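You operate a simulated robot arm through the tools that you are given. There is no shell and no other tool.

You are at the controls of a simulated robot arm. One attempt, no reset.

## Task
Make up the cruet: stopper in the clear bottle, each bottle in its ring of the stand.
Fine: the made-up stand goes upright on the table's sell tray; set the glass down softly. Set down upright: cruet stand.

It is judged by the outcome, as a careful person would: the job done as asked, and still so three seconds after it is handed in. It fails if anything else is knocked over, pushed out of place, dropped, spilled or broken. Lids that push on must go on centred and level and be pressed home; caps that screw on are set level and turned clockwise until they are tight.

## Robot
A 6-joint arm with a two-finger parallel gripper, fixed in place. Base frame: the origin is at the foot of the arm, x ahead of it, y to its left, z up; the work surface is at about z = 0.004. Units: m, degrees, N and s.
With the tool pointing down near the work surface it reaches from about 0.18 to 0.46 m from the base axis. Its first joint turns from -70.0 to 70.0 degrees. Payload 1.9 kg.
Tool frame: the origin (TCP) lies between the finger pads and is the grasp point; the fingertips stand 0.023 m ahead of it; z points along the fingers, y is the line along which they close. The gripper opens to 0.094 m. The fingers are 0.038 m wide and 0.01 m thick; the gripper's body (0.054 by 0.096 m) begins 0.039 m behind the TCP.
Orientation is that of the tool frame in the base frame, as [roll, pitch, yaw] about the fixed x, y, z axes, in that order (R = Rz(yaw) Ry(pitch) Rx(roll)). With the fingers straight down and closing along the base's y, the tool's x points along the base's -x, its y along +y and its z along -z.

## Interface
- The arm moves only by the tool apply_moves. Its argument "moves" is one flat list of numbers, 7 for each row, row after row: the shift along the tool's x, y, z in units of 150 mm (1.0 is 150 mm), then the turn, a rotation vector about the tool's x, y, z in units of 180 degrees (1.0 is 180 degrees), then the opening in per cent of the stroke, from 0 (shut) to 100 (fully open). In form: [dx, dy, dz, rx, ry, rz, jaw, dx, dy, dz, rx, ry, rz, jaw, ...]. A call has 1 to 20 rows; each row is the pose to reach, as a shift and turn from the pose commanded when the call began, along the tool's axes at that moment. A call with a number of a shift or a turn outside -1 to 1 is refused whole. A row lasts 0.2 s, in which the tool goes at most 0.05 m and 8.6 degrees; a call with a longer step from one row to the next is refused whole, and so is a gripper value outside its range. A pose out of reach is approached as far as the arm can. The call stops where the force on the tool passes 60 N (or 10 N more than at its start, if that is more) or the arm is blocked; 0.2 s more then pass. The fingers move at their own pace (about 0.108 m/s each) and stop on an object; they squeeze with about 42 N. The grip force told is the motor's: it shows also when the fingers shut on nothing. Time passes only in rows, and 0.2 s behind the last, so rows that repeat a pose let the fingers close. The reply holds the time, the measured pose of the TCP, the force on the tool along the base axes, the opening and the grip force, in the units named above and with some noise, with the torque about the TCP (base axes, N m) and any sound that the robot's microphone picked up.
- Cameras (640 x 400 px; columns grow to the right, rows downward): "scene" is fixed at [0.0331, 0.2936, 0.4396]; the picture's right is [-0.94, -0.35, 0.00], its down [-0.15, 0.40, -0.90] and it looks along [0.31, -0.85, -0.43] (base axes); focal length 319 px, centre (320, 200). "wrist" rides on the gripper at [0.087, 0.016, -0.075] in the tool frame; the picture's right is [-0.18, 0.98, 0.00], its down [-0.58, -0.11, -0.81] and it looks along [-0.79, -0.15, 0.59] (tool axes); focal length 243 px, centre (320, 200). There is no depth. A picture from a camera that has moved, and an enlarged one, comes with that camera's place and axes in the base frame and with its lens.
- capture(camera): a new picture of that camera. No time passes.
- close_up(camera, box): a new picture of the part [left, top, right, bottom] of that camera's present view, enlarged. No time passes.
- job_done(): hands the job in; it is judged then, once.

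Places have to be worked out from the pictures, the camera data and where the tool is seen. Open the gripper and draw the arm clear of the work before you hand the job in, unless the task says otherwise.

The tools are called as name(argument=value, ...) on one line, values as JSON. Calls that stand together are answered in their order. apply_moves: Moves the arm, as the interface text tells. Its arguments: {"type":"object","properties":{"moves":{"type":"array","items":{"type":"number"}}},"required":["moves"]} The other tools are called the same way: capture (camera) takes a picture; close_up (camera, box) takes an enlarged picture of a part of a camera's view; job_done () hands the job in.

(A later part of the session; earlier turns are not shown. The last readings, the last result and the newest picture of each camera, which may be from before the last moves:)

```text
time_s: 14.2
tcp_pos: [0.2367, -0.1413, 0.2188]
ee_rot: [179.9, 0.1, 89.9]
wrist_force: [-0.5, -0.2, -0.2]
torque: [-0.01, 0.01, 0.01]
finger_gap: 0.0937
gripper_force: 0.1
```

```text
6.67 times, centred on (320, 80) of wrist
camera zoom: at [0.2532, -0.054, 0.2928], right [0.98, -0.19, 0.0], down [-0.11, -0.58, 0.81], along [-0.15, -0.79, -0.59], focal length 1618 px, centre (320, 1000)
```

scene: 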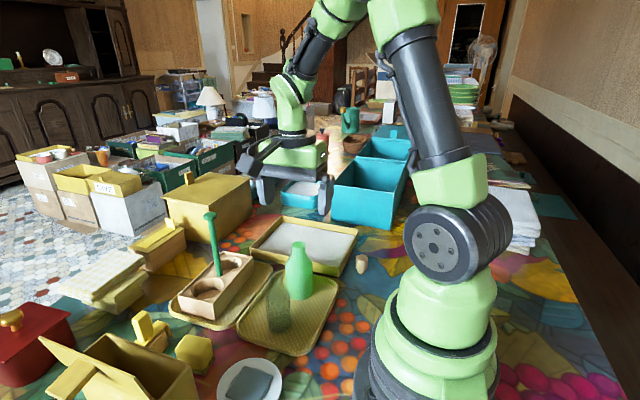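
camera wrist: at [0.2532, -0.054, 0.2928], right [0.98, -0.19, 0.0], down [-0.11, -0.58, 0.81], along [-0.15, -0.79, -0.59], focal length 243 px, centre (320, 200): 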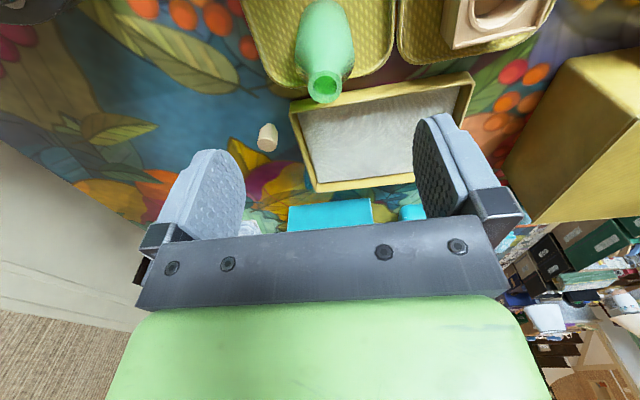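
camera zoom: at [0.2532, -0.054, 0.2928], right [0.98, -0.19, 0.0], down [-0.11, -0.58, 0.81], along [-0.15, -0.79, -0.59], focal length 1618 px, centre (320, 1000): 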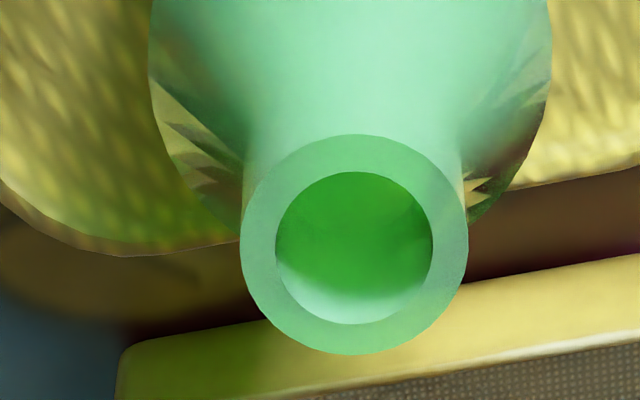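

Refined neck axis ≈ (0.2385,-0.149). I descend with open jaws so the fingertips are at the base of the neck (TCP z≈0.1235), then check before closing.

apply_moves(moves=[0, 0.003, 0.15, 0, 0, 0, 100, 0, 0.006, 0.3, 0, 0, 0, 100, 0, 0.008, 0.42, 0, 0, 0, 100, 0, 0.008, 0.52, 0, 0, 0, 100, 0, 0.008, 0.59, 0, 0, 0, 100, 0, 0.008, 0.629, 0, 0, 0, 100])

capture(camera="wrist")

close_up(camera="scene", box=[220, 170, 360, 320])

```text
time_s: 15.6
tcp_pos: [0.2372, -0.1412, 0.1247]
ee_rot: [179.9, 0.1, 90.0]
wrist_force: [-0.1, -0.1, -0.3]
torque: [0.0, -0.01, -0.02]
finger_gap: 0.0941
gripper_force: 0.0
```

```text
taken
camera wrist: at [0.2542, -0.0533, 0.1991], right [0.98, -0.18, 0.0], down [-0.11, -0.58, 0.81], along [-0.15, -0.79, -0.59], focal length 243 px, centre (320, 200)
```

wrist: 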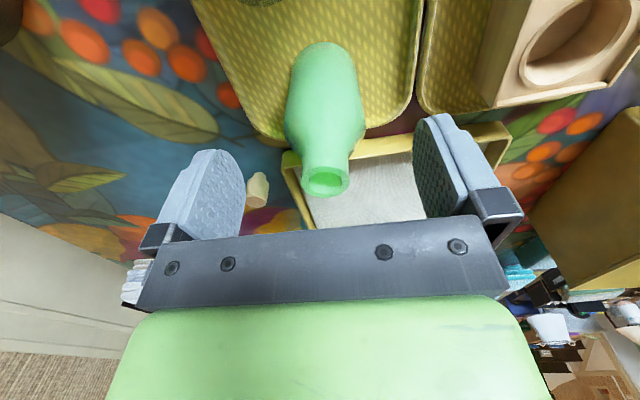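

```text
2.67 times, centred on (290, 245) of scene
camera zoom: at [0.0331, 0.2936, 0.4396], right [-0.94, -0.35, 0.0], down [-0.15, 0.4, -0.9], along [0.31, -0.85, -0.43], focal length 850 px, centre (400, 80)
```

zoom: 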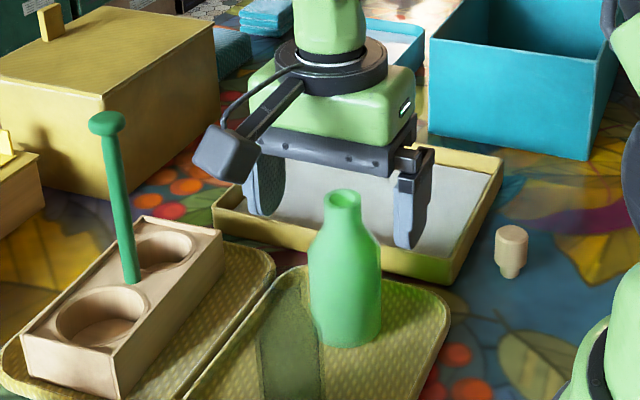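

Neck sits centred between the open fingers. I close the jaws gradually onto the neck so the contact is gentle.

apply_moves(moves=[0, 0, 0, 0, 0, 0, 70, 0, 0, 0, 0, 0, 0, 45, 0, 0, 0, 0, 0, 0, 35, 0, 0, 0, 0, 0, 0, 31, 0, 0, 0, 0, 0, 0, 29, 0, 0, 0, 0, 0, 0, 28, 0, 0, 0, 0, 0, 0, 27, 0, 0, 0, 0, 0, 0, 26, 0, 0, 0, 0, 0, 0, 25, 0, 0, 0, 0, 0, 0, 23, 0, 0, 0, 0, 0, 0, 20, 0, 0, 0, 0, 0, 0, 15])

capture(camera="wrist")

close_up(camera="scene", box=[220, 170, 360, 320])

```text
time_s: 18.2
tcp_pos: [0.238, -0.1418, 0.125]
ee_rot: [179.9, 0.2, 90.0]
wrist_force: [0.0, 0.1, 0.0]
torque: [-0.02, -0.02, 0.01]
finger_gap: 0.0269
gripper_force: 42.2
```

```text
taken
camera wrist: at [0.2542, -0.0533, 0.1992], right [0.98, -0.18, 0.0], down [-0.11, -0.58, 0.81], along [-0.15, -0.79, -0.59], focal length 243 px, centre (320, 200)
```

wrist: 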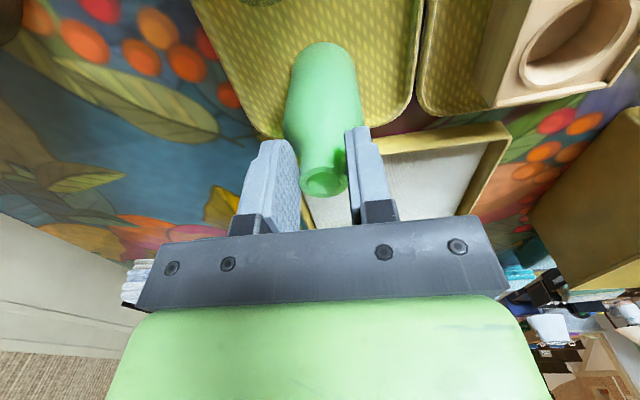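

```text
2.67 times, centred on (290, 245) of scene
camera zoom: at [0.0331, 0.2936, 0.4396], right [-0.94, -0.35, 0.0], down [-0.15, 0.4, -0.9], along [0.31, -0.85, -0.43], focal length 850 px, centre (400, 80)
```

zoom: 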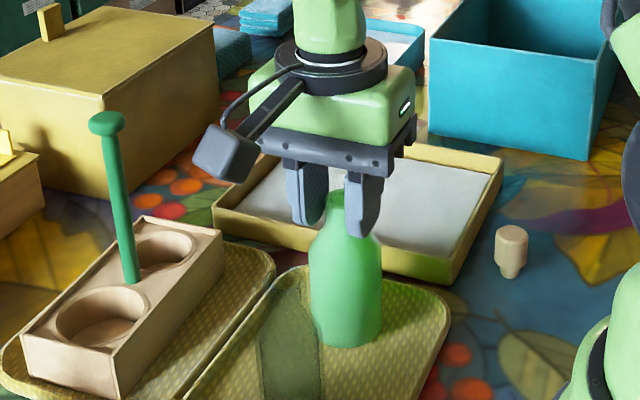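

Grip is firm (gap 26.9 mm, 42 N) and the bottle did not move noticeably. I lift it slowly straight up by about 50 mm.

apply_moves(moves=[0, 0, -0.02, 0, 0, 0, 15, 0, 0, -0.06, 0, 0, 0, 15, 0, 0, -0.12, 0, 0, 0, 15, 0, 0, -0.18, 0, 0, 0, 15, 0, 0, -0.24, 0, 0, 0, 15, 0, 0, -0.3, 0, 0, 0, 15, 0, 0, -0.34, 0, 0, 0, 15, 0, 0, -0.34, 0, 0, 0, 15])

close_up(camera="scene", box=[160, 150, 360, 330])

capture(camera="wrist")

```text
time_s: 20.0
tcp_pos: [0.2387, -0.1424, 0.1765]
ee_rot: [179.9, 0.1, 90.1]
wrist_force: [-1.4, -0.1, -0.8]
torque: [0.02, 0.02, -0.03]
finger_gap: 0.027
gripper_force: 42.4
```

```text
2.22 times, centred on (260, 240) of scene
camera zoom: at [0.0331, 0.2936, 0.4396], right [-0.94, -0.35, 0.0], down [-0.15, 0.4, -0.9], along [0.31, -0.85, -0.43], focal length 708 px, centre (453, 111)
```

zoom: 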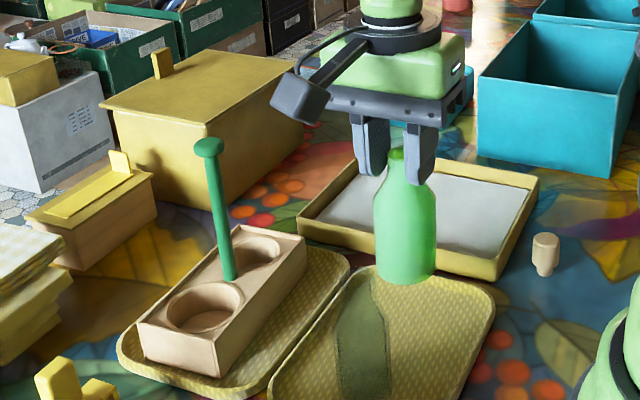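

```text
taken
camera wrist: at [0.2553, -0.0538, 0.2514], right [0.98, -0.18, 0.0], down [-0.11, -0.58, 0.81], along [-0.15, -0.79, -0.59], focal length 243 px, centre (320, 200)
```

wrist: 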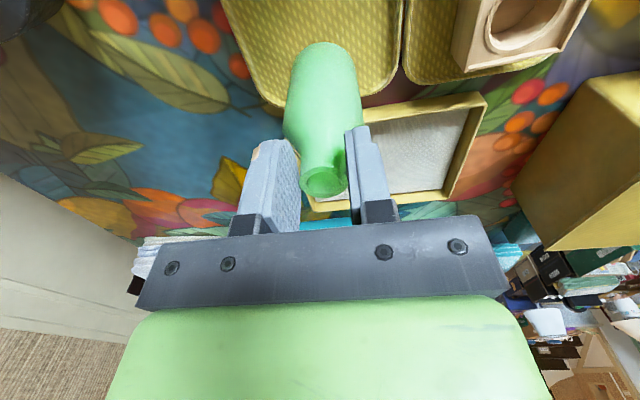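

The bottle hangs upright and clear of the tray. I carry it slowly around, staying clear of the clear bottle and the post, to a waypoint just short of the big ring.

apply_moves(moves=[0.04, 0.07, 0, 0, 0, 0, 15, 0.11, 0.19, 0, 0, 0, 0, 15, 0.18, 0.31, 0, 0, 0, 0, 15, 0.25, 0.43, 0, 0, 0, 0, 15, 0.33, 0.52, 0, 0, 0, 0, 15, 0.42, 0.6, 0, 0, 0, 0, 15, 0.51, 0.67, 0, 0, 0, 0, 15, 0.56, 0.705, 0, 0, 0, 0, 15, 0.567, 0.71, 0, 0, 0, 0, 15])

close_up(camera="scene", box=[140, 160, 300, 320])

capture(camera="wrist")

```text
time_s: 22.0
tcp_pos: [0.3464, -0.0557, 0.1753]
ee_rot: [-180.0, 0.1, 90.1]
wrist_force: [-0.2, 0.0, -0.7]
torque: [-0.04, 0.0, 0.01]
finger_gap: 0.027
gripper_force: 42.1
```

```text
2.50 times, centred on (220, 240) of scene
camera zoom: at [0.0331, 0.2936, 0.4396], right [-0.94, -0.35, 0.0], down [-0.15, 0.4, -0.9], along [0.31, -0.85, -0.43], focal length 797 px, centre (570, 100)
```

zoom: 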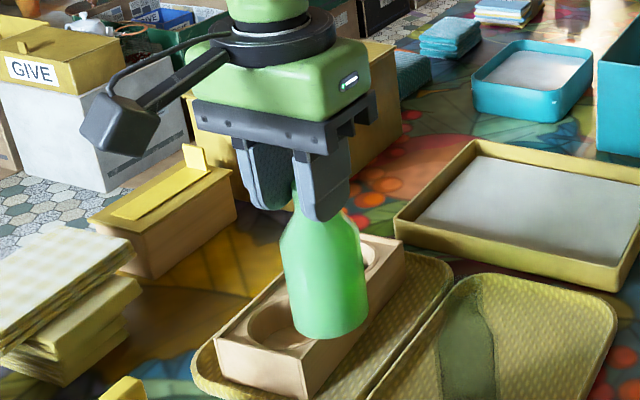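

```text
taken
camera wrist: at [0.3618, 0.0321, 0.2499], right [0.98, -0.18, 0.0], down [-0.11, -0.58, 0.81], along [-0.15, -0.79, -0.59], focal length 243 px, centre (320, 200)
```

wrist: 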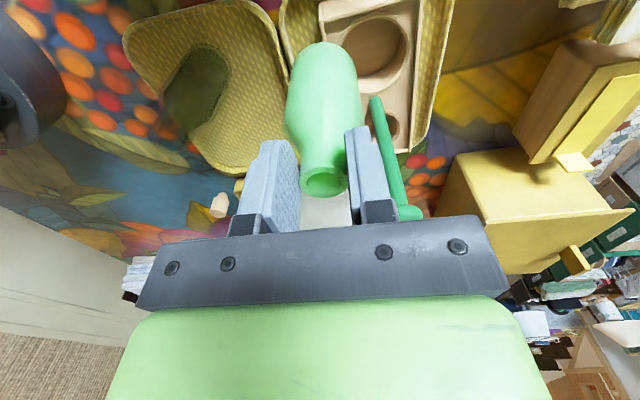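

The bottle hangs beside the big ring with its base above the stand. I zoom the wrist and scene views to measure bottle base versus ring.

close_up(camera="wrist", box=[270, 0, 450, 120])

close_up(camera="scene", box=[180, 210, 270, 310])

```text
3.33 times, centred on (360, 60) of wrist
camera zoom: at [0.3618, 0.0321, 0.2499], right [0.98, -0.18, 0.0], down [-0.11, -0.58, 0.81], along [-0.15, -0.79, -0.59], focal length 809 px, centre (187, 667)
```

zoom: 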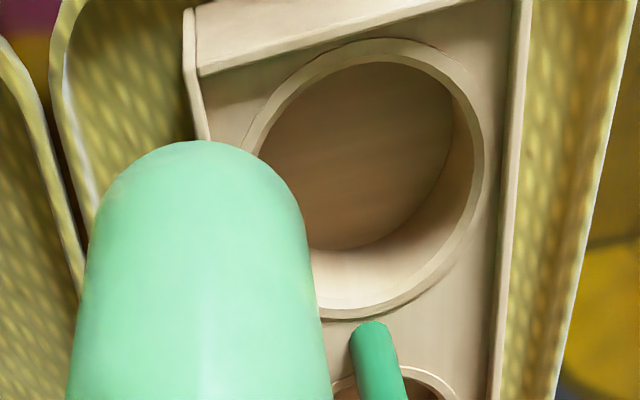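

```text
4.00 times, centred on (225, 260) of scene
camera zoom: at [0.0331, 0.2936, 0.4396], right [-0.94, -0.35, 0.0], down [-0.15, 0.4, -0.9], along [0.31, -0.85, -0.43], focal length 1275 px, centre (700, -40)
```

zoom: 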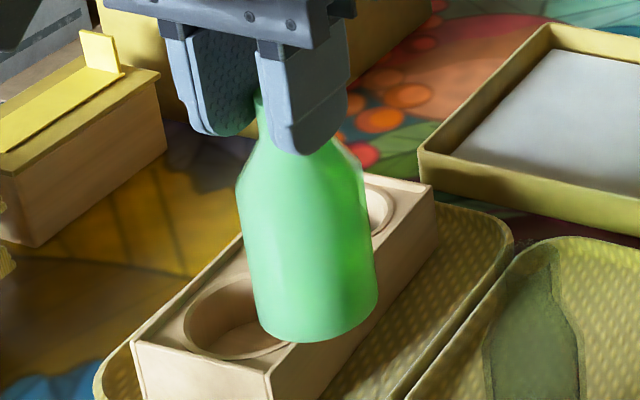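

Combining views, the stand top is at z≈0.041, big ring centre ≈(0.3855,-0.0665), post ≈(0.388,-0.106). I slide the bottle over the big ring at the present height and re-check.

apply_moves(moves=[-0.004, 0.05, 0, 0, 0, 0, 15, -0.008, 0.11, 0, 0, 0, 0, 15, -0.012, 0.17, 0, 0, 0, 0, 15, -0.016, 0.22, 0, 0, 0, 0, 15, -0.02, 0.25, 0, 0, 0, 0, 15, -0.02, 0.26, 0, 0, 0, 0, 15, -0.02, 0.26, 0, 0, 0, 0, 15])

capture(camera="wrist")

close_up(camera="wrist", box=[240, 0, 420, 120])

close_up(camera="scene", box=[170, 210, 260, 310])

```text
time_s: 23.6
tcp_pos: [0.3839, -0.0597, 0.176]
ee_rot: [179.9, 0.1, 90.0]
wrist_force: [0.0, -0.2, -2.0]
torque: [0.05, 0.0, 0.01]
finger_gap: 0.0269
gripper_force: 42.6
```

```text
taken
camera wrist: at [0.4005, 0.0281, 0.2506], right [0.98, -0.18, 0.0], down [-0.11, -0.58, 0.81], along [-0.15, -0.79, -0.59], focal length 243 px, centre (320, 200)
```

wrist: 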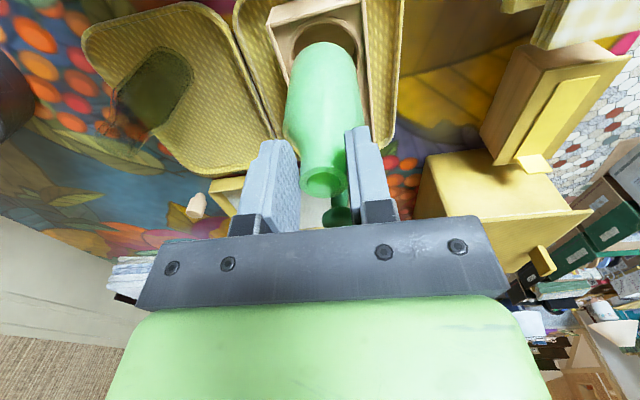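

```text
3.33 times, centred on (330, 60) of wrist
camera zoom: at [0.4005, 0.0281, 0.2506], right [0.98, -0.18, 0.0], down [-0.11, -0.58, 0.81], along [-0.15, -0.79, -0.59], focal length 809 px, centre (287, 667)
```

zoom: 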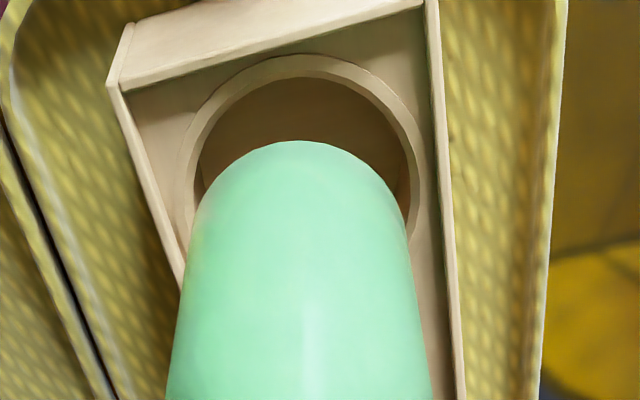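

```text
4.00 times, centred on (215, 260) of scene
camera zoom: at [0.0331, 0.2936, 0.4396], right [-0.94, -0.35, 0.0], down [-0.15, 0.4, -0.9], along [0.31, -0.85, -0.43], focal length 1275 px, centre (740, -40)
```

zoom: 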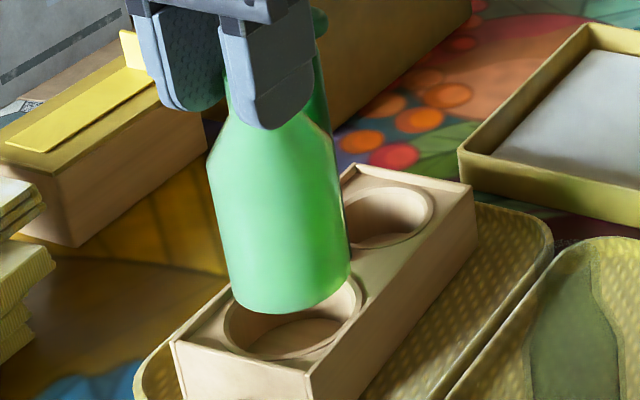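

Bottle is nearly over the ring. I enlarge the scene view around the ring for a finer alignment estimate.

close_up(camera="scene", box=[205, 260, 275, 310])

close_up(camera="wrist", box=[270, 0, 370, 70])

```text
8.00 times, centred on (240, 285) of scene
camera zoom: at [0.0331, 0.2936, 0.4396], right [-0.94, -0.35, 0.0], down [-0.15, 0.4, -0.9], along [0.31, -0.85, -0.43], focal length 2550 px, centre (960, -480)
```

zoom: 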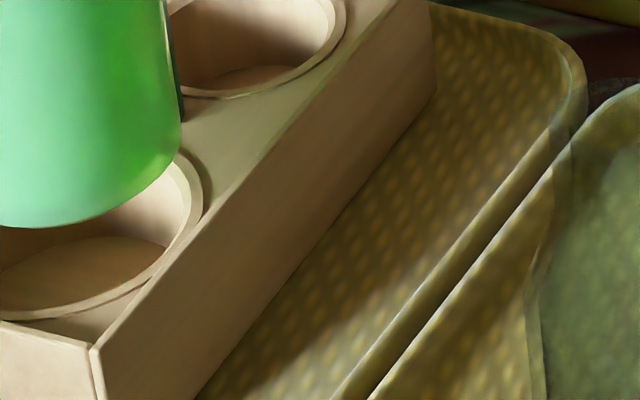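

```text
5.71 times, centred on (320, 35) of wrist
camera zoom: at [0.4005, 0.0281, 0.2506], right [0.98, -0.18, 0.0], down [-0.11, -0.58, 0.81], along [-0.15, -0.79, -0.59], focal length 1386 px, centre (320, 1143)
```

zoom: 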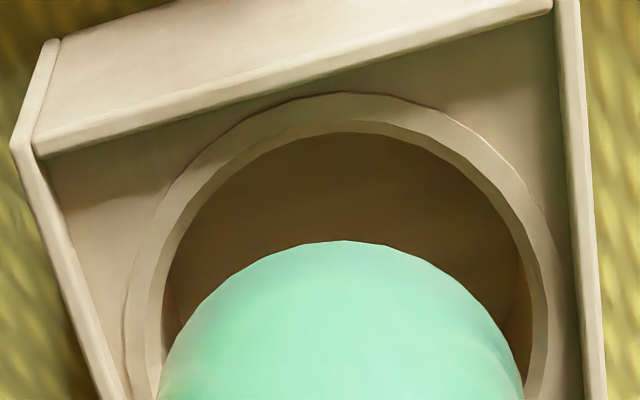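

Ring hole ≈ r 26.7 mm centred (0.3866,-0.0659) with a chamfered lip; bottle ≈(0.3855,-0.066). I nudge +1 mm in x and lower to just above the rim, watching the force.

apply_moves(moves=[0, 0.008, 0.02, 0, 0, 0, 15, 0, 0.008, 0.045, 0, 0, 0, 15, 0, 0.008, 0.07, 0, 0, 0, 15, 0, 0.008, 0.09, 0, 0, 0, 15, 0, 0.008, 0.095, 0, 0, 0, 15, 0, 0.008, 0.095, 0, 0, 0, 15])

close_up(camera="wrist", box=[270, 0, 370, 70])

close_up(camera="scene", box=[180, 220, 260, 310])

```text
time_s: 25.0
tcp_pos: [0.3839, -0.0605, 0.1609]
ee_rot: [-180.0, 0.1, 90.0]
wrist_force: [0.1, -1.1, -1.1]
torque: [0.02, -0.02, 0.0]
finger_gap: 0.0269
gripper_force: 41.9
```

```text
5.71 times, centred on (320, 35) of wrist
camera zoom: at [0.4005, 0.0279, 0.236], right [0.98, -0.18, 0.0], down [-0.11, -0.58, 0.81], along [-0.15, -0.79, -0.59], focal length 1386 px, centre (320, 1143)
```

zoom: 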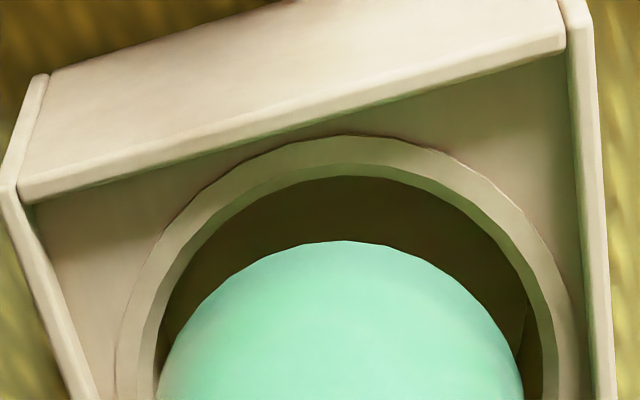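

```text
4.44 times, centred on (220, 265) of scene
camera zoom: at [0.0331, 0.2936, 0.4396], right [-0.94, -0.35, 0.0], down [-0.15, 0.4, -0.9], along [0.31, -0.85, -0.43], focal length 1417 px, centre (764, -89)
```

zoom: 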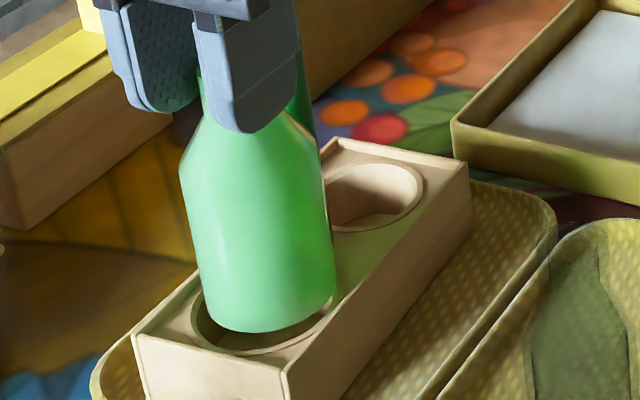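

Comparing ring lip and bottle base in both views, the bottle is off by about (-1.2,-1.9) mm from the ring centre. I correct for this and lower ~8 mm into the chamfered lip, watching forces.

apply_moves(moves=[0.013, 0.012, 0, 0, 0, 0, 15, 0.013, 0.012, 0.01, 0, 0, 0, 15, 0.013, 0.012, 0.025, 0, 0, 0, 15, 0.013, 0.012, 0.04, 0, 0, 0, 15, 0.013, 0.012, 0.05, 0, 0, 0, 15, 0.013, 0.012, 0.05, 0, 0, 0, 15])

close_up(camera="wrist", box=[270, 0, 370, 70])

close_up(camera="scene", box=[180, 220, 260, 310])

```text
time_s: 26.4
tcp_pos: [0.3866, -0.0592, 0.1538]
ee_rot: [179.9, 0.2, 90.1]
wrist_force: [1.1, 2.1, -1.0]
torque: [0.29, -0.09, 0.02]
finger_gap: 0.0268
gripper_force: 42.5
```

```text
5.71 times, centred on (320, 35) of wrist
camera zoom: at [0.4026, 0.0299, 0.2284], right [0.98, -0.18, 0.0], down [-0.11, -0.58, 0.81], along [-0.15, -0.79, -0.59], focal length 1386 px, centre (320, 1143)
```

zoom: 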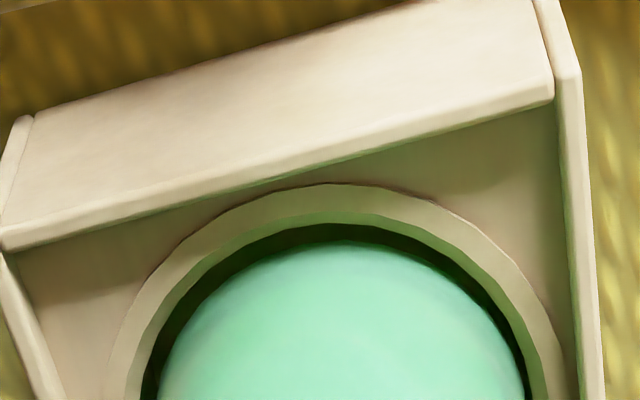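

```text
4.44 times, centred on (220, 265) of scene
camera zoom: at [0.0331, 0.2936, 0.4396], right [-0.94, -0.35, 0.0], down [-0.15, 0.4, -0.9], along [0.31, -0.85, -0.43], focal length 1417 px, centre (764, -89)
```

zoom: 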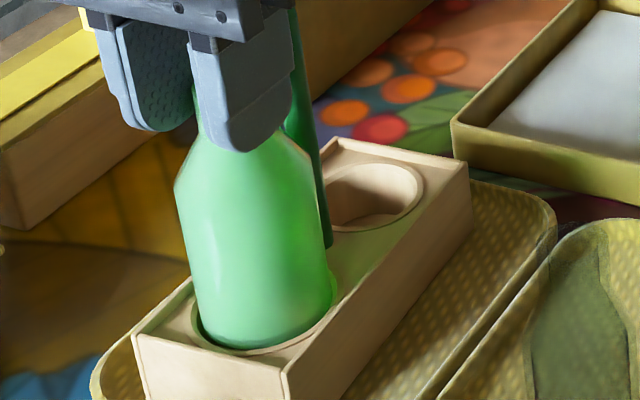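

Base has entered the lip with only ~2 N of side force; the crescent gaps suggest shifting about +1 mm in y and -0.6 mm in x. I do that and lower further.

apply_moves(moves=[0.008, -0.004, 0, 0, 0, 0, 15, 0.008, -0.004, 0.01, 0, 0, 0, 15, 0.008, -0.004, 0.02, 0, 0, 0, 15, 0.008, -0.004, 0.03, 0, 0, 0, 15, 0.008, -0.004, 0.04, 0, 0, 0, 15, 0.008, -0.004, 0.04, 0, 0, 0, 15])

close_up(camera="wrist", box=[270, 0, 370, 70])

close_up(camera="scene", box=[180, 220, 260, 310])

```text
time_s: 27.8
tcp_pos: [0.3882, -0.0577, 0.1475]
ee_rot: [-180.0, 0.1, 90.0]
wrist_force: [-0.1, -0.3, -1.4]
torque: [0.03, 0.0, 0.01]
finger_gap: 0.027
gripper_force: 41.9
```

```text
5.71 times, centred on (320, 35) of wrist
camera zoom: at [0.4024, 0.0308, 0.222], right [0.98, -0.18, 0.0], down [-0.11, -0.58, 0.81], along [-0.15, -0.79, -0.59], focal length 1386 px, centre (320, 1143)
```

zoom: 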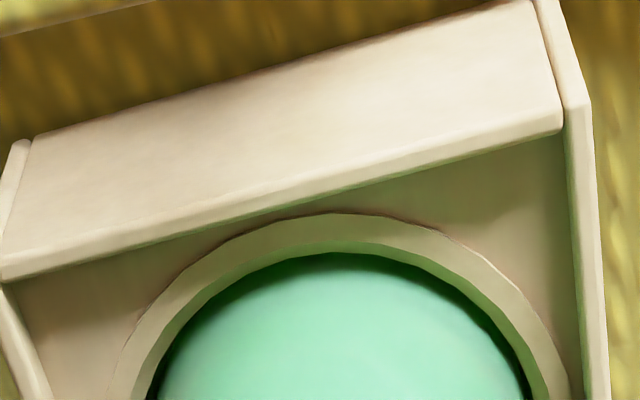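

```text
4.44 times, centred on (220, 265) of scene
camera zoom: at [0.0331, 0.2936, 0.4396], right [-0.94, -0.35, 0.0], down [-0.15, 0.4, -0.9], along [0.31, -0.85, -0.43], focal length 1417 px, centre (764, -89)
```

zoom: 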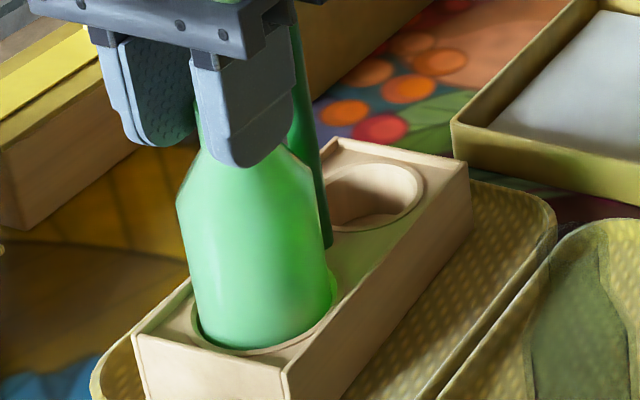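

Forces are near zero and the bottle is inside the hole. I continue down about 11 mm slowly.

apply_moves(moves=[0, 0, 0.015, 0, 0, 0, 15, 0, 0, 0.03, 0, 0, 0, 15, 0, 0, 0.045, 0, 0, 0, 15, 0, 0, 0.06, 0, 0, 0, 15, 0, 0, 0.073, 0, 0, 0, 15, 0, 0, 0.073, 0, 0, 0, 15])

close_up(camera="scene", box=[180, 200, 260, 310])

```text
time_s: 29.2
tcp_pos: [0.3869, -0.057, 0.1366]
ee_rot: [-180.0, 0.0, 90.1]
wrist_force: [-0.4, -0.3, -1.0]
torque: [0.0, 0.02, 0.01]
finger_gap: 0.0271
gripper_force: 41.9
```

```text
3.64 times, centred on (220, 255) of scene
camera zoom: at [0.0331, 0.2936, 0.4396], right [-0.94, -0.35, 0.0], down [-0.15, 0.4, -0.9], along [0.31, -0.85, -0.43], focal length 1159 px, centre (684, 0)
```

zoom: 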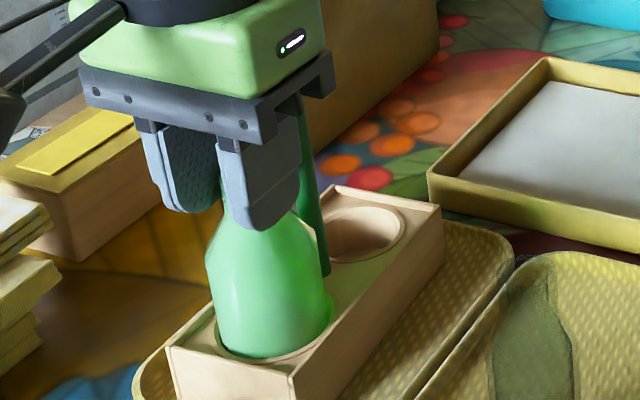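

Still free at about 7 mm above the estimated floor. I go on in small steps, reading the force each time.

apply_moves(moves=[0, 0, 0.008, 0, 0, 0, 15, 0, 0, 0.016, 0, 0, 0, 15, 0, 0, 0.024, 0, 0, 0, 15, 0, 0, 0.024, 0, 0, 0, 15])

```text
time_s: 30.2
tcp_pos: [0.386, -0.0565, 0.1337]
ee_rot: [179.8, 0.1, 89.9]
wrist_force: [-0.7, -0.7, 4.7]
torque: [-0.02, 0.02, -0.04]
finger_gap: 0.027
gripper_force: 41.8
```

Vertical force rose to +4.7 N: contact, likely the ring floor. I press a hair further (0.6 mm) to confirm it is a solid floor before releasing.

apply_moves(moves=[0, 0, 0.004, 0, 0, 0, 15, 0, 0, 0.004, 0, 0, 0, 15])

close_up(camera="wrist", box=[240, 0, 420, 120])

close_up(camera="scene", box=[180, 200, 260, 310])

```text
time_s: 30.8
tcp_pos: [0.3861, -0.0561, 0.1334]
ee_rot: [179.7, 0.1, 90.0]
wrist_force: [-6.3, 2.7, 26.0]
torque: [-0.13, 0.13, -0.07]
finger_gap: 0.0272
gripper_force: 42.0
```

```text
3.33 times, centred on (330, 60) of wrist
camera zoom: at [0.4021, 0.0315, 0.208], right [0.98, -0.18, 0.0], down [-0.11, -0.58, 0.81], along [-0.15, -0.79, -0.59], focal length 809 px, centre (287, 667)
```

zoom: 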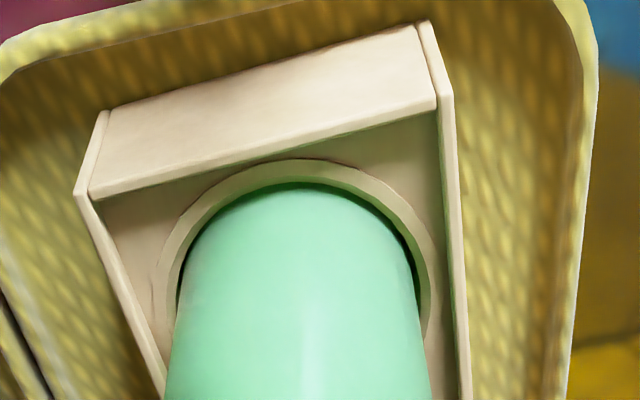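

```text
3.64 times, centred on (220, 255) of scene
camera zoom: at [0.033, 0.2936, 0.4396], right [-0.94, -0.35, 0.0], down [-0.15, 0.4, -0.9], along [0.31, -0.85, -0.43], focal length 1159 px, centre (684, 0)
```

zoom: 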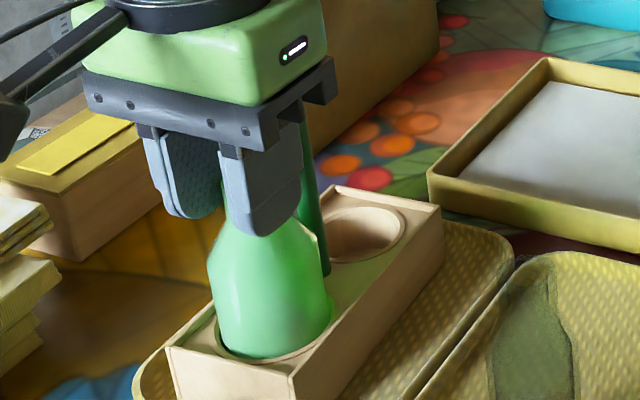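

The force jumped to 26 N with 0.6 mm: solid floor, so the bottle is seated. I back off that press and open the jaws gently.

apply_moves(moves=[0, 0, -0.004, 0, 0, 0, 15, 0, 0, -0.004, 0, 0, 0, 15, 0, 0, -0.004, 0, 0, 0, 30, 0, 0, -0.004, 0, 0, 0, 32, 0, 0, -0.004, 0, 0, 0, 36, 0, 0, -0.004, 0, 0, 0, 42, 0, 0, -0.004, 0, 0, 0, 50, 0, 0, -0.004, 0, 0, 0, 60, 0, 0, -0.004, 0, 0, 0, 60])

capture(camera="wrist")

close_up(camera="scene", box=[180, 200, 260, 310])

```text
time_s: 32.8
tcp_pos: [0.3854, -0.0561, 0.1325]
ee_rot: [180.0, 0.1, 90.0]
wrist_force: [0.0, 0.2, -0.4]
torque: [0.04, 0.01, 0.02]
finger_gap: 0.0563
gripper_force: 0.1
```

```text
taken
camera wrist: at [0.4015, 0.0317, 0.2074], right [0.98, -0.18, 0.0], down [-0.11, -0.58, 0.81], along [-0.15, -0.79, -0.59], focal length 243 px, centre (320, 200)
```

wrist: 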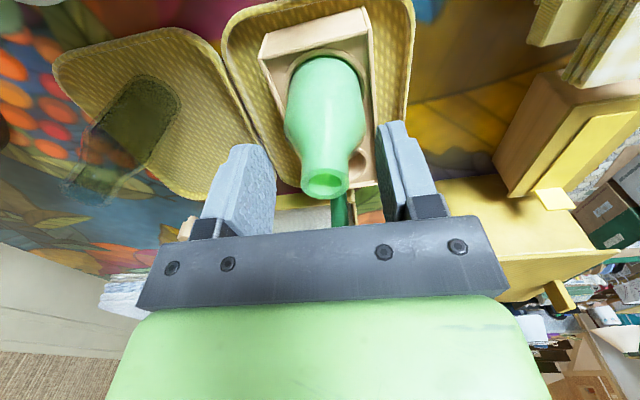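

```text
3.64 times, centred on (220, 255) of scene
camera zoom: at [0.0331, 0.2936, 0.4396], right [-0.94, -0.35, 0.0], down [-0.15, 0.4, -0.9], along [0.31, -0.85, -0.43], focal length 1159 px, centre (684, 0)
```

zoom: 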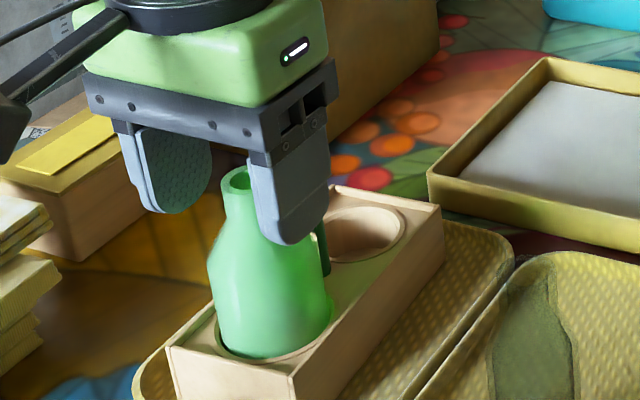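

The green bottle stands seated in the big ring, jaws clear. I raise the gripper straight up.

apply_moves(moves=[0, 0, -0.03, 0, 0, 0, 60, 0, 0, -0.1, 0, 0, 0, 60, 0, 0, -0.2, 0, 0, 0, 60, 0, 0, -0.35, 0, 0, 0, 60, 0, 0, -0.55, 0, 0, 0, 60, 0, 0, -0.75, 0, 0, 0, 60, 0, 0, -0.95, 0, 0, 0, 60])

capture(camera="scene")

close_up(camera="scene", box=[160, 190, 320, 340])

```text
time_s: 34.4
tcp_pos: [0.3871, -0.0541, 0.2751]
ee_rot: [180.0, 0.1, 90.0]
wrist_force: [-0.1, -0.4, 0.8]
torque: [0.01, 0.01, -0.01]
finger_gap: 0.0565
gripper_force: 0.1
```

```text
taken
```

scene: 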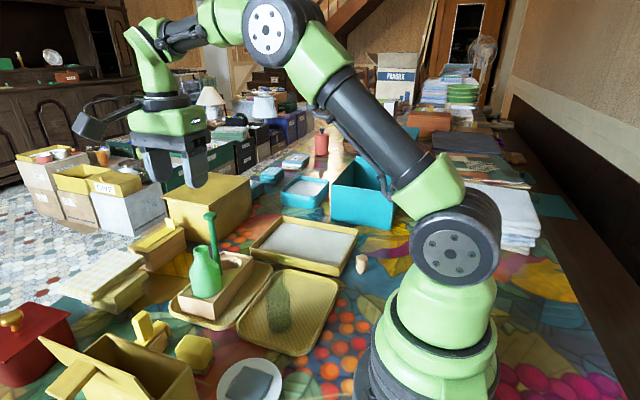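

```text
2.67 times, centred on (240, 265) of scene
camera zoom: at [0.0331, 0.2936, 0.4396], right [-0.94, -0.35, 0.0], down [-0.15, 0.4, -0.9], along [0.31, -0.85, -0.43], focal length 850 px, centre (533, 27)
```

zoom: 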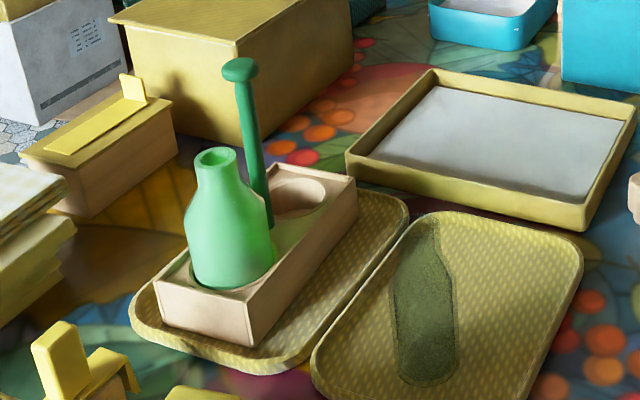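

Green bottle is well seated. Now I travel back over the clear bottle, turning the wrist by 180° (yaw -90) so the camera side will face away from the post during the next insertion.

apply_moves(moves=[0, -0.05, 0, 0, 0, -0.045, 60, -0.01, -0.1, 0, 0, 0, -0.09, 60, -0.013, -0.15, 0, 0, 0, -0.135, 60, -0.017, -0.2, 0, 0, 0, -0.18, 70, -0.022, -0.25, 0, 0, 0, -0.225, 80, -0.026, -0.3, 0, 0, 0, -0.27, 90, -0.03, -0.35, 0, 0, 0, -0.315, 100, -0.035, -0.4, 0, 0, 0, -0.36, 100, -0.039, -0.45, 0, 0, 0, -0.405, 100, -0.044, -0.5, 0, 0, 0, -0.45, 100, -0.048, -0.55, 0.02, 0, 0, -0.495, 100, -0.052, -0.6, 0.04, 0, 0, -0.54, 100, -0.057, -0.65, 0.06, 0, 0, -0.585, 100, -0.061, -0.7, 0.08, 0, 0, -0.63, 100, -0.065, -0.75, 0.1, 0, 0, -0.675, 100, -0.07, -0.8, 0.12, 0, 0, -0.72, 100, -0.074, -0.85, 0.14, 0, 0, -0.765, 100, -0.078, -0.9, 0.16, 0, 0, -0.81, 100, -0.083, -0.95, 0.18, 0, 0, -0.855, 100, -0.087, -1.0, 0.2, 0, 0, -0.9, 100])

capture(camera="wrist")

```text
time_s: 38.6
tcp_pos: [0.2364, -0.0681, 0.2443]
ee_rot: [-179.9, 0.0, -107.9]
wrist_force: [0.5, 0.5, 0.6]
torque: [0.0, -0.02, 0.0]
finger_gap: 0.0937
gripper_force: 0.1
```

```text
taken
camera wrist: at [0.1935, -0.1442, 0.3202], right [-0.88, 0.48, 0.0], down [0.28, 0.52, 0.81], along [0.39, 0.71, -0.59], focal length 243 px, centre (320, 200)
```

wrist: 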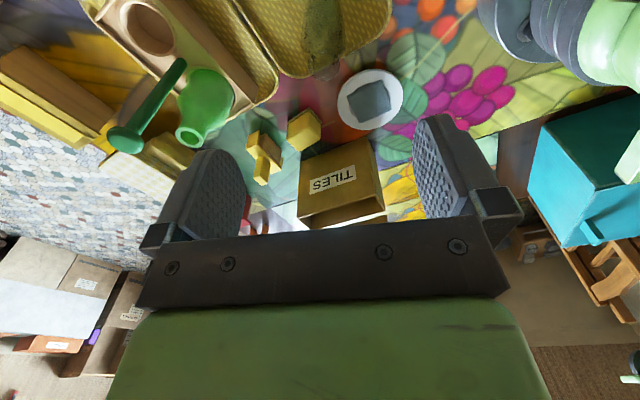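

The clear bottle's top is just visible at the top centre. I finish the turn to yaw -90 and zoom in.

apply_moves(moves=[0, 0, 0, 0, 0, -0.04, 100, 0, 0, 0, 0, 0, -0.08, 100, 0, 0, 0, 0, 0, -0.0995, 100, 0, 0, 0, 0, 0, -0.0995, 100])

close_up(camera="wrist", box=[270, 0, 390, 100])

close_up(camera="scene", box=[250, 240, 330, 340])

```text
time_s: 39.6
tcp_pos: [0.2376, -0.0686, 0.2453]
ee_rot: [-179.9, -0.1, -90.0]
wrist_force: [-0.3, 0.1, 0.0]
torque: [0.01, -0.02, 0.01]
finger_gap: 0.0941
gripper_force: 0.1
```

```text
4.00 times, centred on (330, 50) of wrist
camera zoom: at [0.22, -0.1541, 0.3199], right [-0.98, 0.18, 0.0], down [0.11, 0.58, 0.81], along [0.15, 0.79, -0.59], focal length 970 px, centre (280, 800)
```

zoom: 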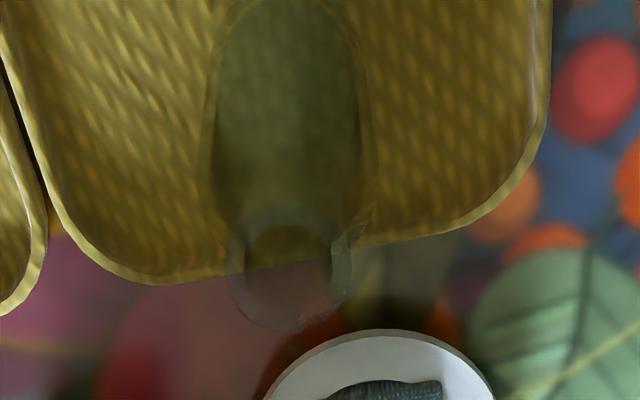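

```text
4.00 times, centred on (290, 290) of scene
camera zoom: at [0.0331, 0.2936, 0.4396], right [-0.94, -0.35, 0.0], down [-0.15, 0.4, -0.9], along [0.31, -0.85, -0.43], focal length 1275 px, centre (440, -160)
```

zoom: 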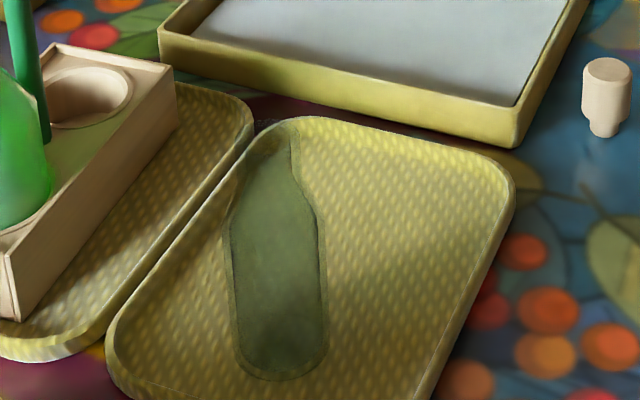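

Clear neck top triangulates to (0.236,-0.060,0.119), same neck profile as the green one. I descend with open jaws, offset 9 mm in -y, and check before closing.

apply_moves(moves=[0.004, 0, 0.15, 0, 0, 0, 100, 0.008, 0, 0.3, 0, 0, 0, 100, 0.013, 0, 0.45, 0, 0, 0, 100, 0.013, 0, 0.58, 0, 0, 0, 100, 0.013, 0, 0.69, 0, 0, 0, 100, 0.013, 0, 0.77, 0, 0, 0, 100, 0.013, 0, 0.803, 0, 0, 0, 100])

capture(camera="wrist")

close_up(camera="wrist", box=[260, 100, 380, 220])

close_up(camera="scene", box=[220, 200, 340, 340])

```text
time_s: 41.2
tcp_pos: [0.2357, -0.0725, 0.1241]
ee_rot: [-180.0, -0.2, -90.1]
wrist_force: [-0.1, -1.2, 0.2]
torque: [0.02, 0.01, -0.02]
finger_gap: 0.0938
gripper_force: 0.1
```

```text
taken
camera wrist: at [0.2205, -0.1568, 0.1987], right [-0.98, 0.19, 0.0], down [0.11, 0.58, 0.81], along [0.15, 0.79, -0.59], focal length 243 px, centre (320, 200)
```

wrist: 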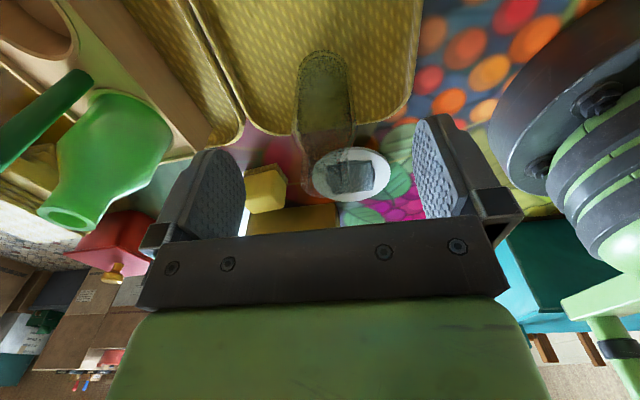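

```text
3.33 times, centred on (320, 160) of wrist
camera zoom: at [0.2205, -0.1568, 0.1987], right [-0.98, 0.19, 0.0], down [0.11, 0.58, 0.81], along [0.15, 0.79, -0.59], focal length 809 px, centre (320, 333)
```

zoom: 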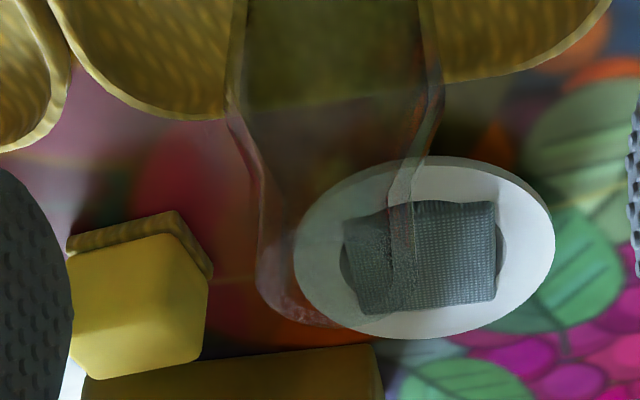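

```text
2.86 times, centred on (280, 270) of scene
camera zoom: at [0.0331, 0.2936, 0.4396], right [-0.94, -0.35, 0.0], down [-0.15, 0.4, -0.9], along [0.31, -0.85, -0.43], focal length 911 px, centre (434, 0)
```

zoom: 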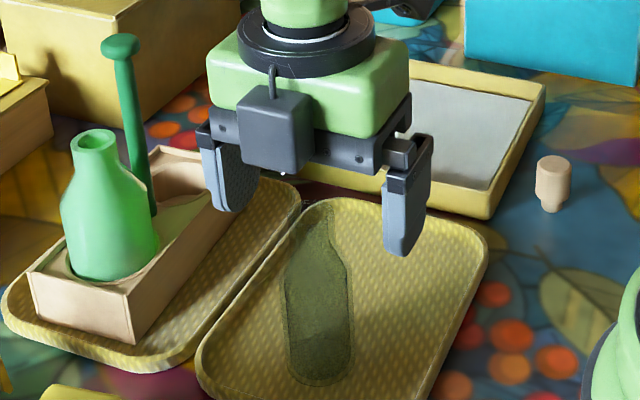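

Before closing I notice a small box mounted on the front of the gripper (opposite the camera side). I zoom on it to judge whether it could touch the stand's knob later.

close_up(camera="scene", box=[270, 180, 390, 300])

close_up(camera="scene", box=[280, 200, 360, 280])

```text
3.33 times, centred on (330, 240) of scene
camera zoom: at [0.0331, 0.2936, 0.4396], right [-0.94, -0.35, 0.0], down [-0.15, 0.4, -0.9], along [0.31, -0.85, -0.43], focal length 1063 px, centre (287, 67)
```

zoom: 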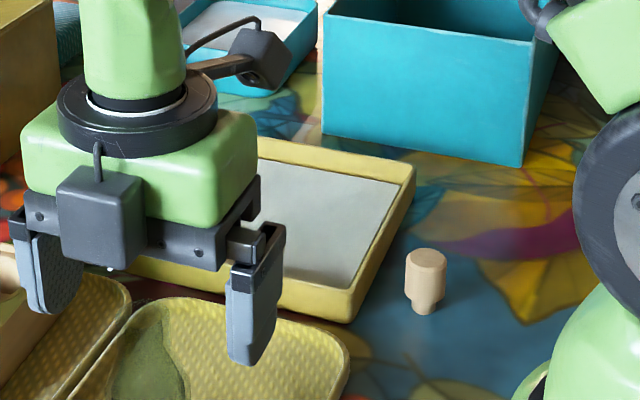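

```text
5.00 times, centred on (320, 240) of scene
camera zoom: at [0.0331, 0.2936, 0.4396], right [-0.94, -0.35, 0.0], down [-0.15, 0.4, -0.9], along [0.31, -0.85, -0.43], focal length 1594 px, centre (320, 0)
```

zoom: 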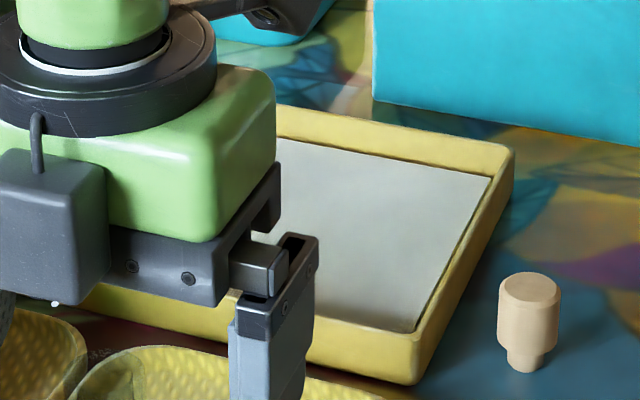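

That box sits at palm level on the -x tool side; the earlier insertion had little height margin to the knob (~0.17). For this bottle I will grip about 6 mm higher on the neck, giving the palm more height over the knob; I adjust and check.

apply_moves(moves=[-0.01, 0, -0.02, 0, 0, 0, 100, -0.025, 0, -0.039, 0, 0, 0, 100, -0.032, 0, -0.039, 0, 0, 0, 100, -0.032, 0, -0.039, 0, 0, 0, 70, -0.032, 0, -0.039, 0, 0, 0, 50, -0.032, 0, -0.039, 0, 0, 0, 40])

close_up(camera="wrist", box=[260, 100, 380, 220])

close_up(camera="scene", box=[240, 220, 340, 340])

```text
time_s: 42.6
tcp_pos: [0.2365, -0.0676, 0.1306]
ee_rot: [-179.9, -0.1, -90.2]
wrist_force: [-0.6, 0.5, -0.8]
torque: [0.01, -0.05, -0.01]
finger_gap: 0.0375
gripper_force: 0.0
```

```text
3.33 times, centred on (320, 160) of wrist
camera zoom: at [0.2199, -0.1524, 0.2048], right [-0.98, 0.19, 0.0], down [0.11, 0.58, 0.81], along [0.15, 0.79, -0.59], focal length 809 px, centre (320, 333)
```

zoom: 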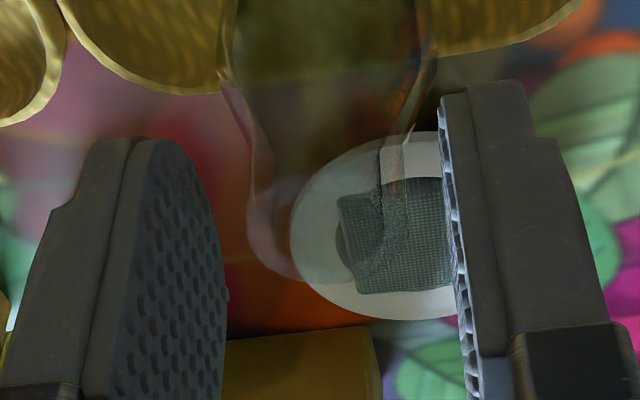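

```text
3.33 times, centred on (290, 280) of scene
camera zoom: at [0.0331, 0.2936, 0.4396], right [-0.94, -0.35, 0.0], down [-0.15, 0.4, -0.9], along [0.31, -0.85, -0.43], focal length 1063 px, centre (420, -67)
```

zoom: 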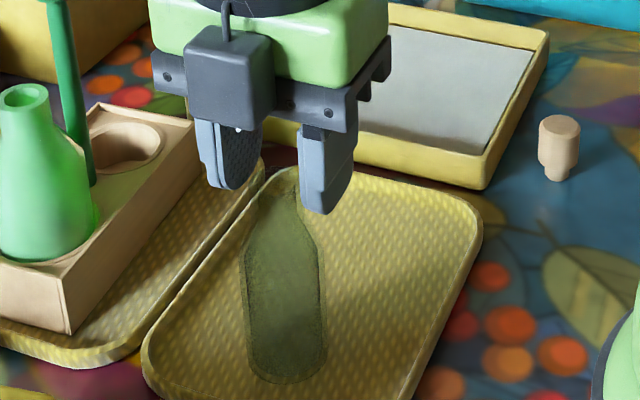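

The clear neck is visible between the fingers. I close slowly onto it.

apply_moves(moves=[0, 0, 0, 0, 0, 0, 35, 0, 0, 0, 0, 0, 0, 32, 0, 0, 0, 0, 0, 0, 30, 0, 0, 0, 0, 0, 0, 29, 0, 0, 0, 0, 0, 0, 28, 0, 0, 0, 0, 0, 0, 27, 0, 0, 0, 0, 0, 0, 26, 0, 0, 0, 0, 0, 0, 25, 0, 0, 0, 0, 0, 0, 24, 0, 0, 0, 0, 0, 0, 22, 0, 0, 0, 0, 0, 0, 20, 0, 0, 0, 0, 0, 0, 15, 0, 0, 0, 0, 0, 0, 15])

close_up(camera="wrist", box=[260, 60, 380, 220])

close_up(camera="scene", box=[240, 220, 340, 340])

```text
time_s: 45.4
tcp_pos: [0.2364, -0.0686, 0.1296]
ee_rot: [180.0, -0.2, -90.1]
wrist_force: [0.2, 0.7, 0.0]
torque: [0.0, 0.01, 0.04]
finger_gap: 0.0273
gripper_force: 42.3
```

```text
2.50 times, centred on (320, 140) of wrist
camera zoom: at [0.2199, -0.1524, 0.2048], right [-0.98, 0.19, 0.0], down [0.11, 0.58, 0.81], along [0.15, 0.79, -0.59], focal length 606 px, centre (320, 350)
```

zoom: 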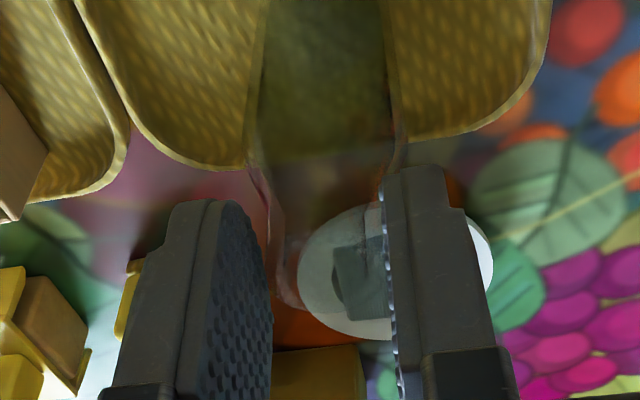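

```text
3.33 times, centred on (290, 280) of scene
camera zoom: at [0.0331, 0.2936, 0.4396], right [-0.94, -0.35, 0.0], down [-0.15, 0.4, -0.9], along [0.31, -0.85, -0.43], focal length 1063 px, centre (420, -67)
```

zoom: 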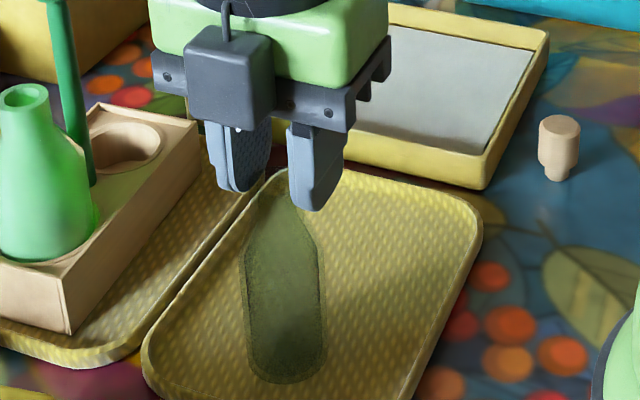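

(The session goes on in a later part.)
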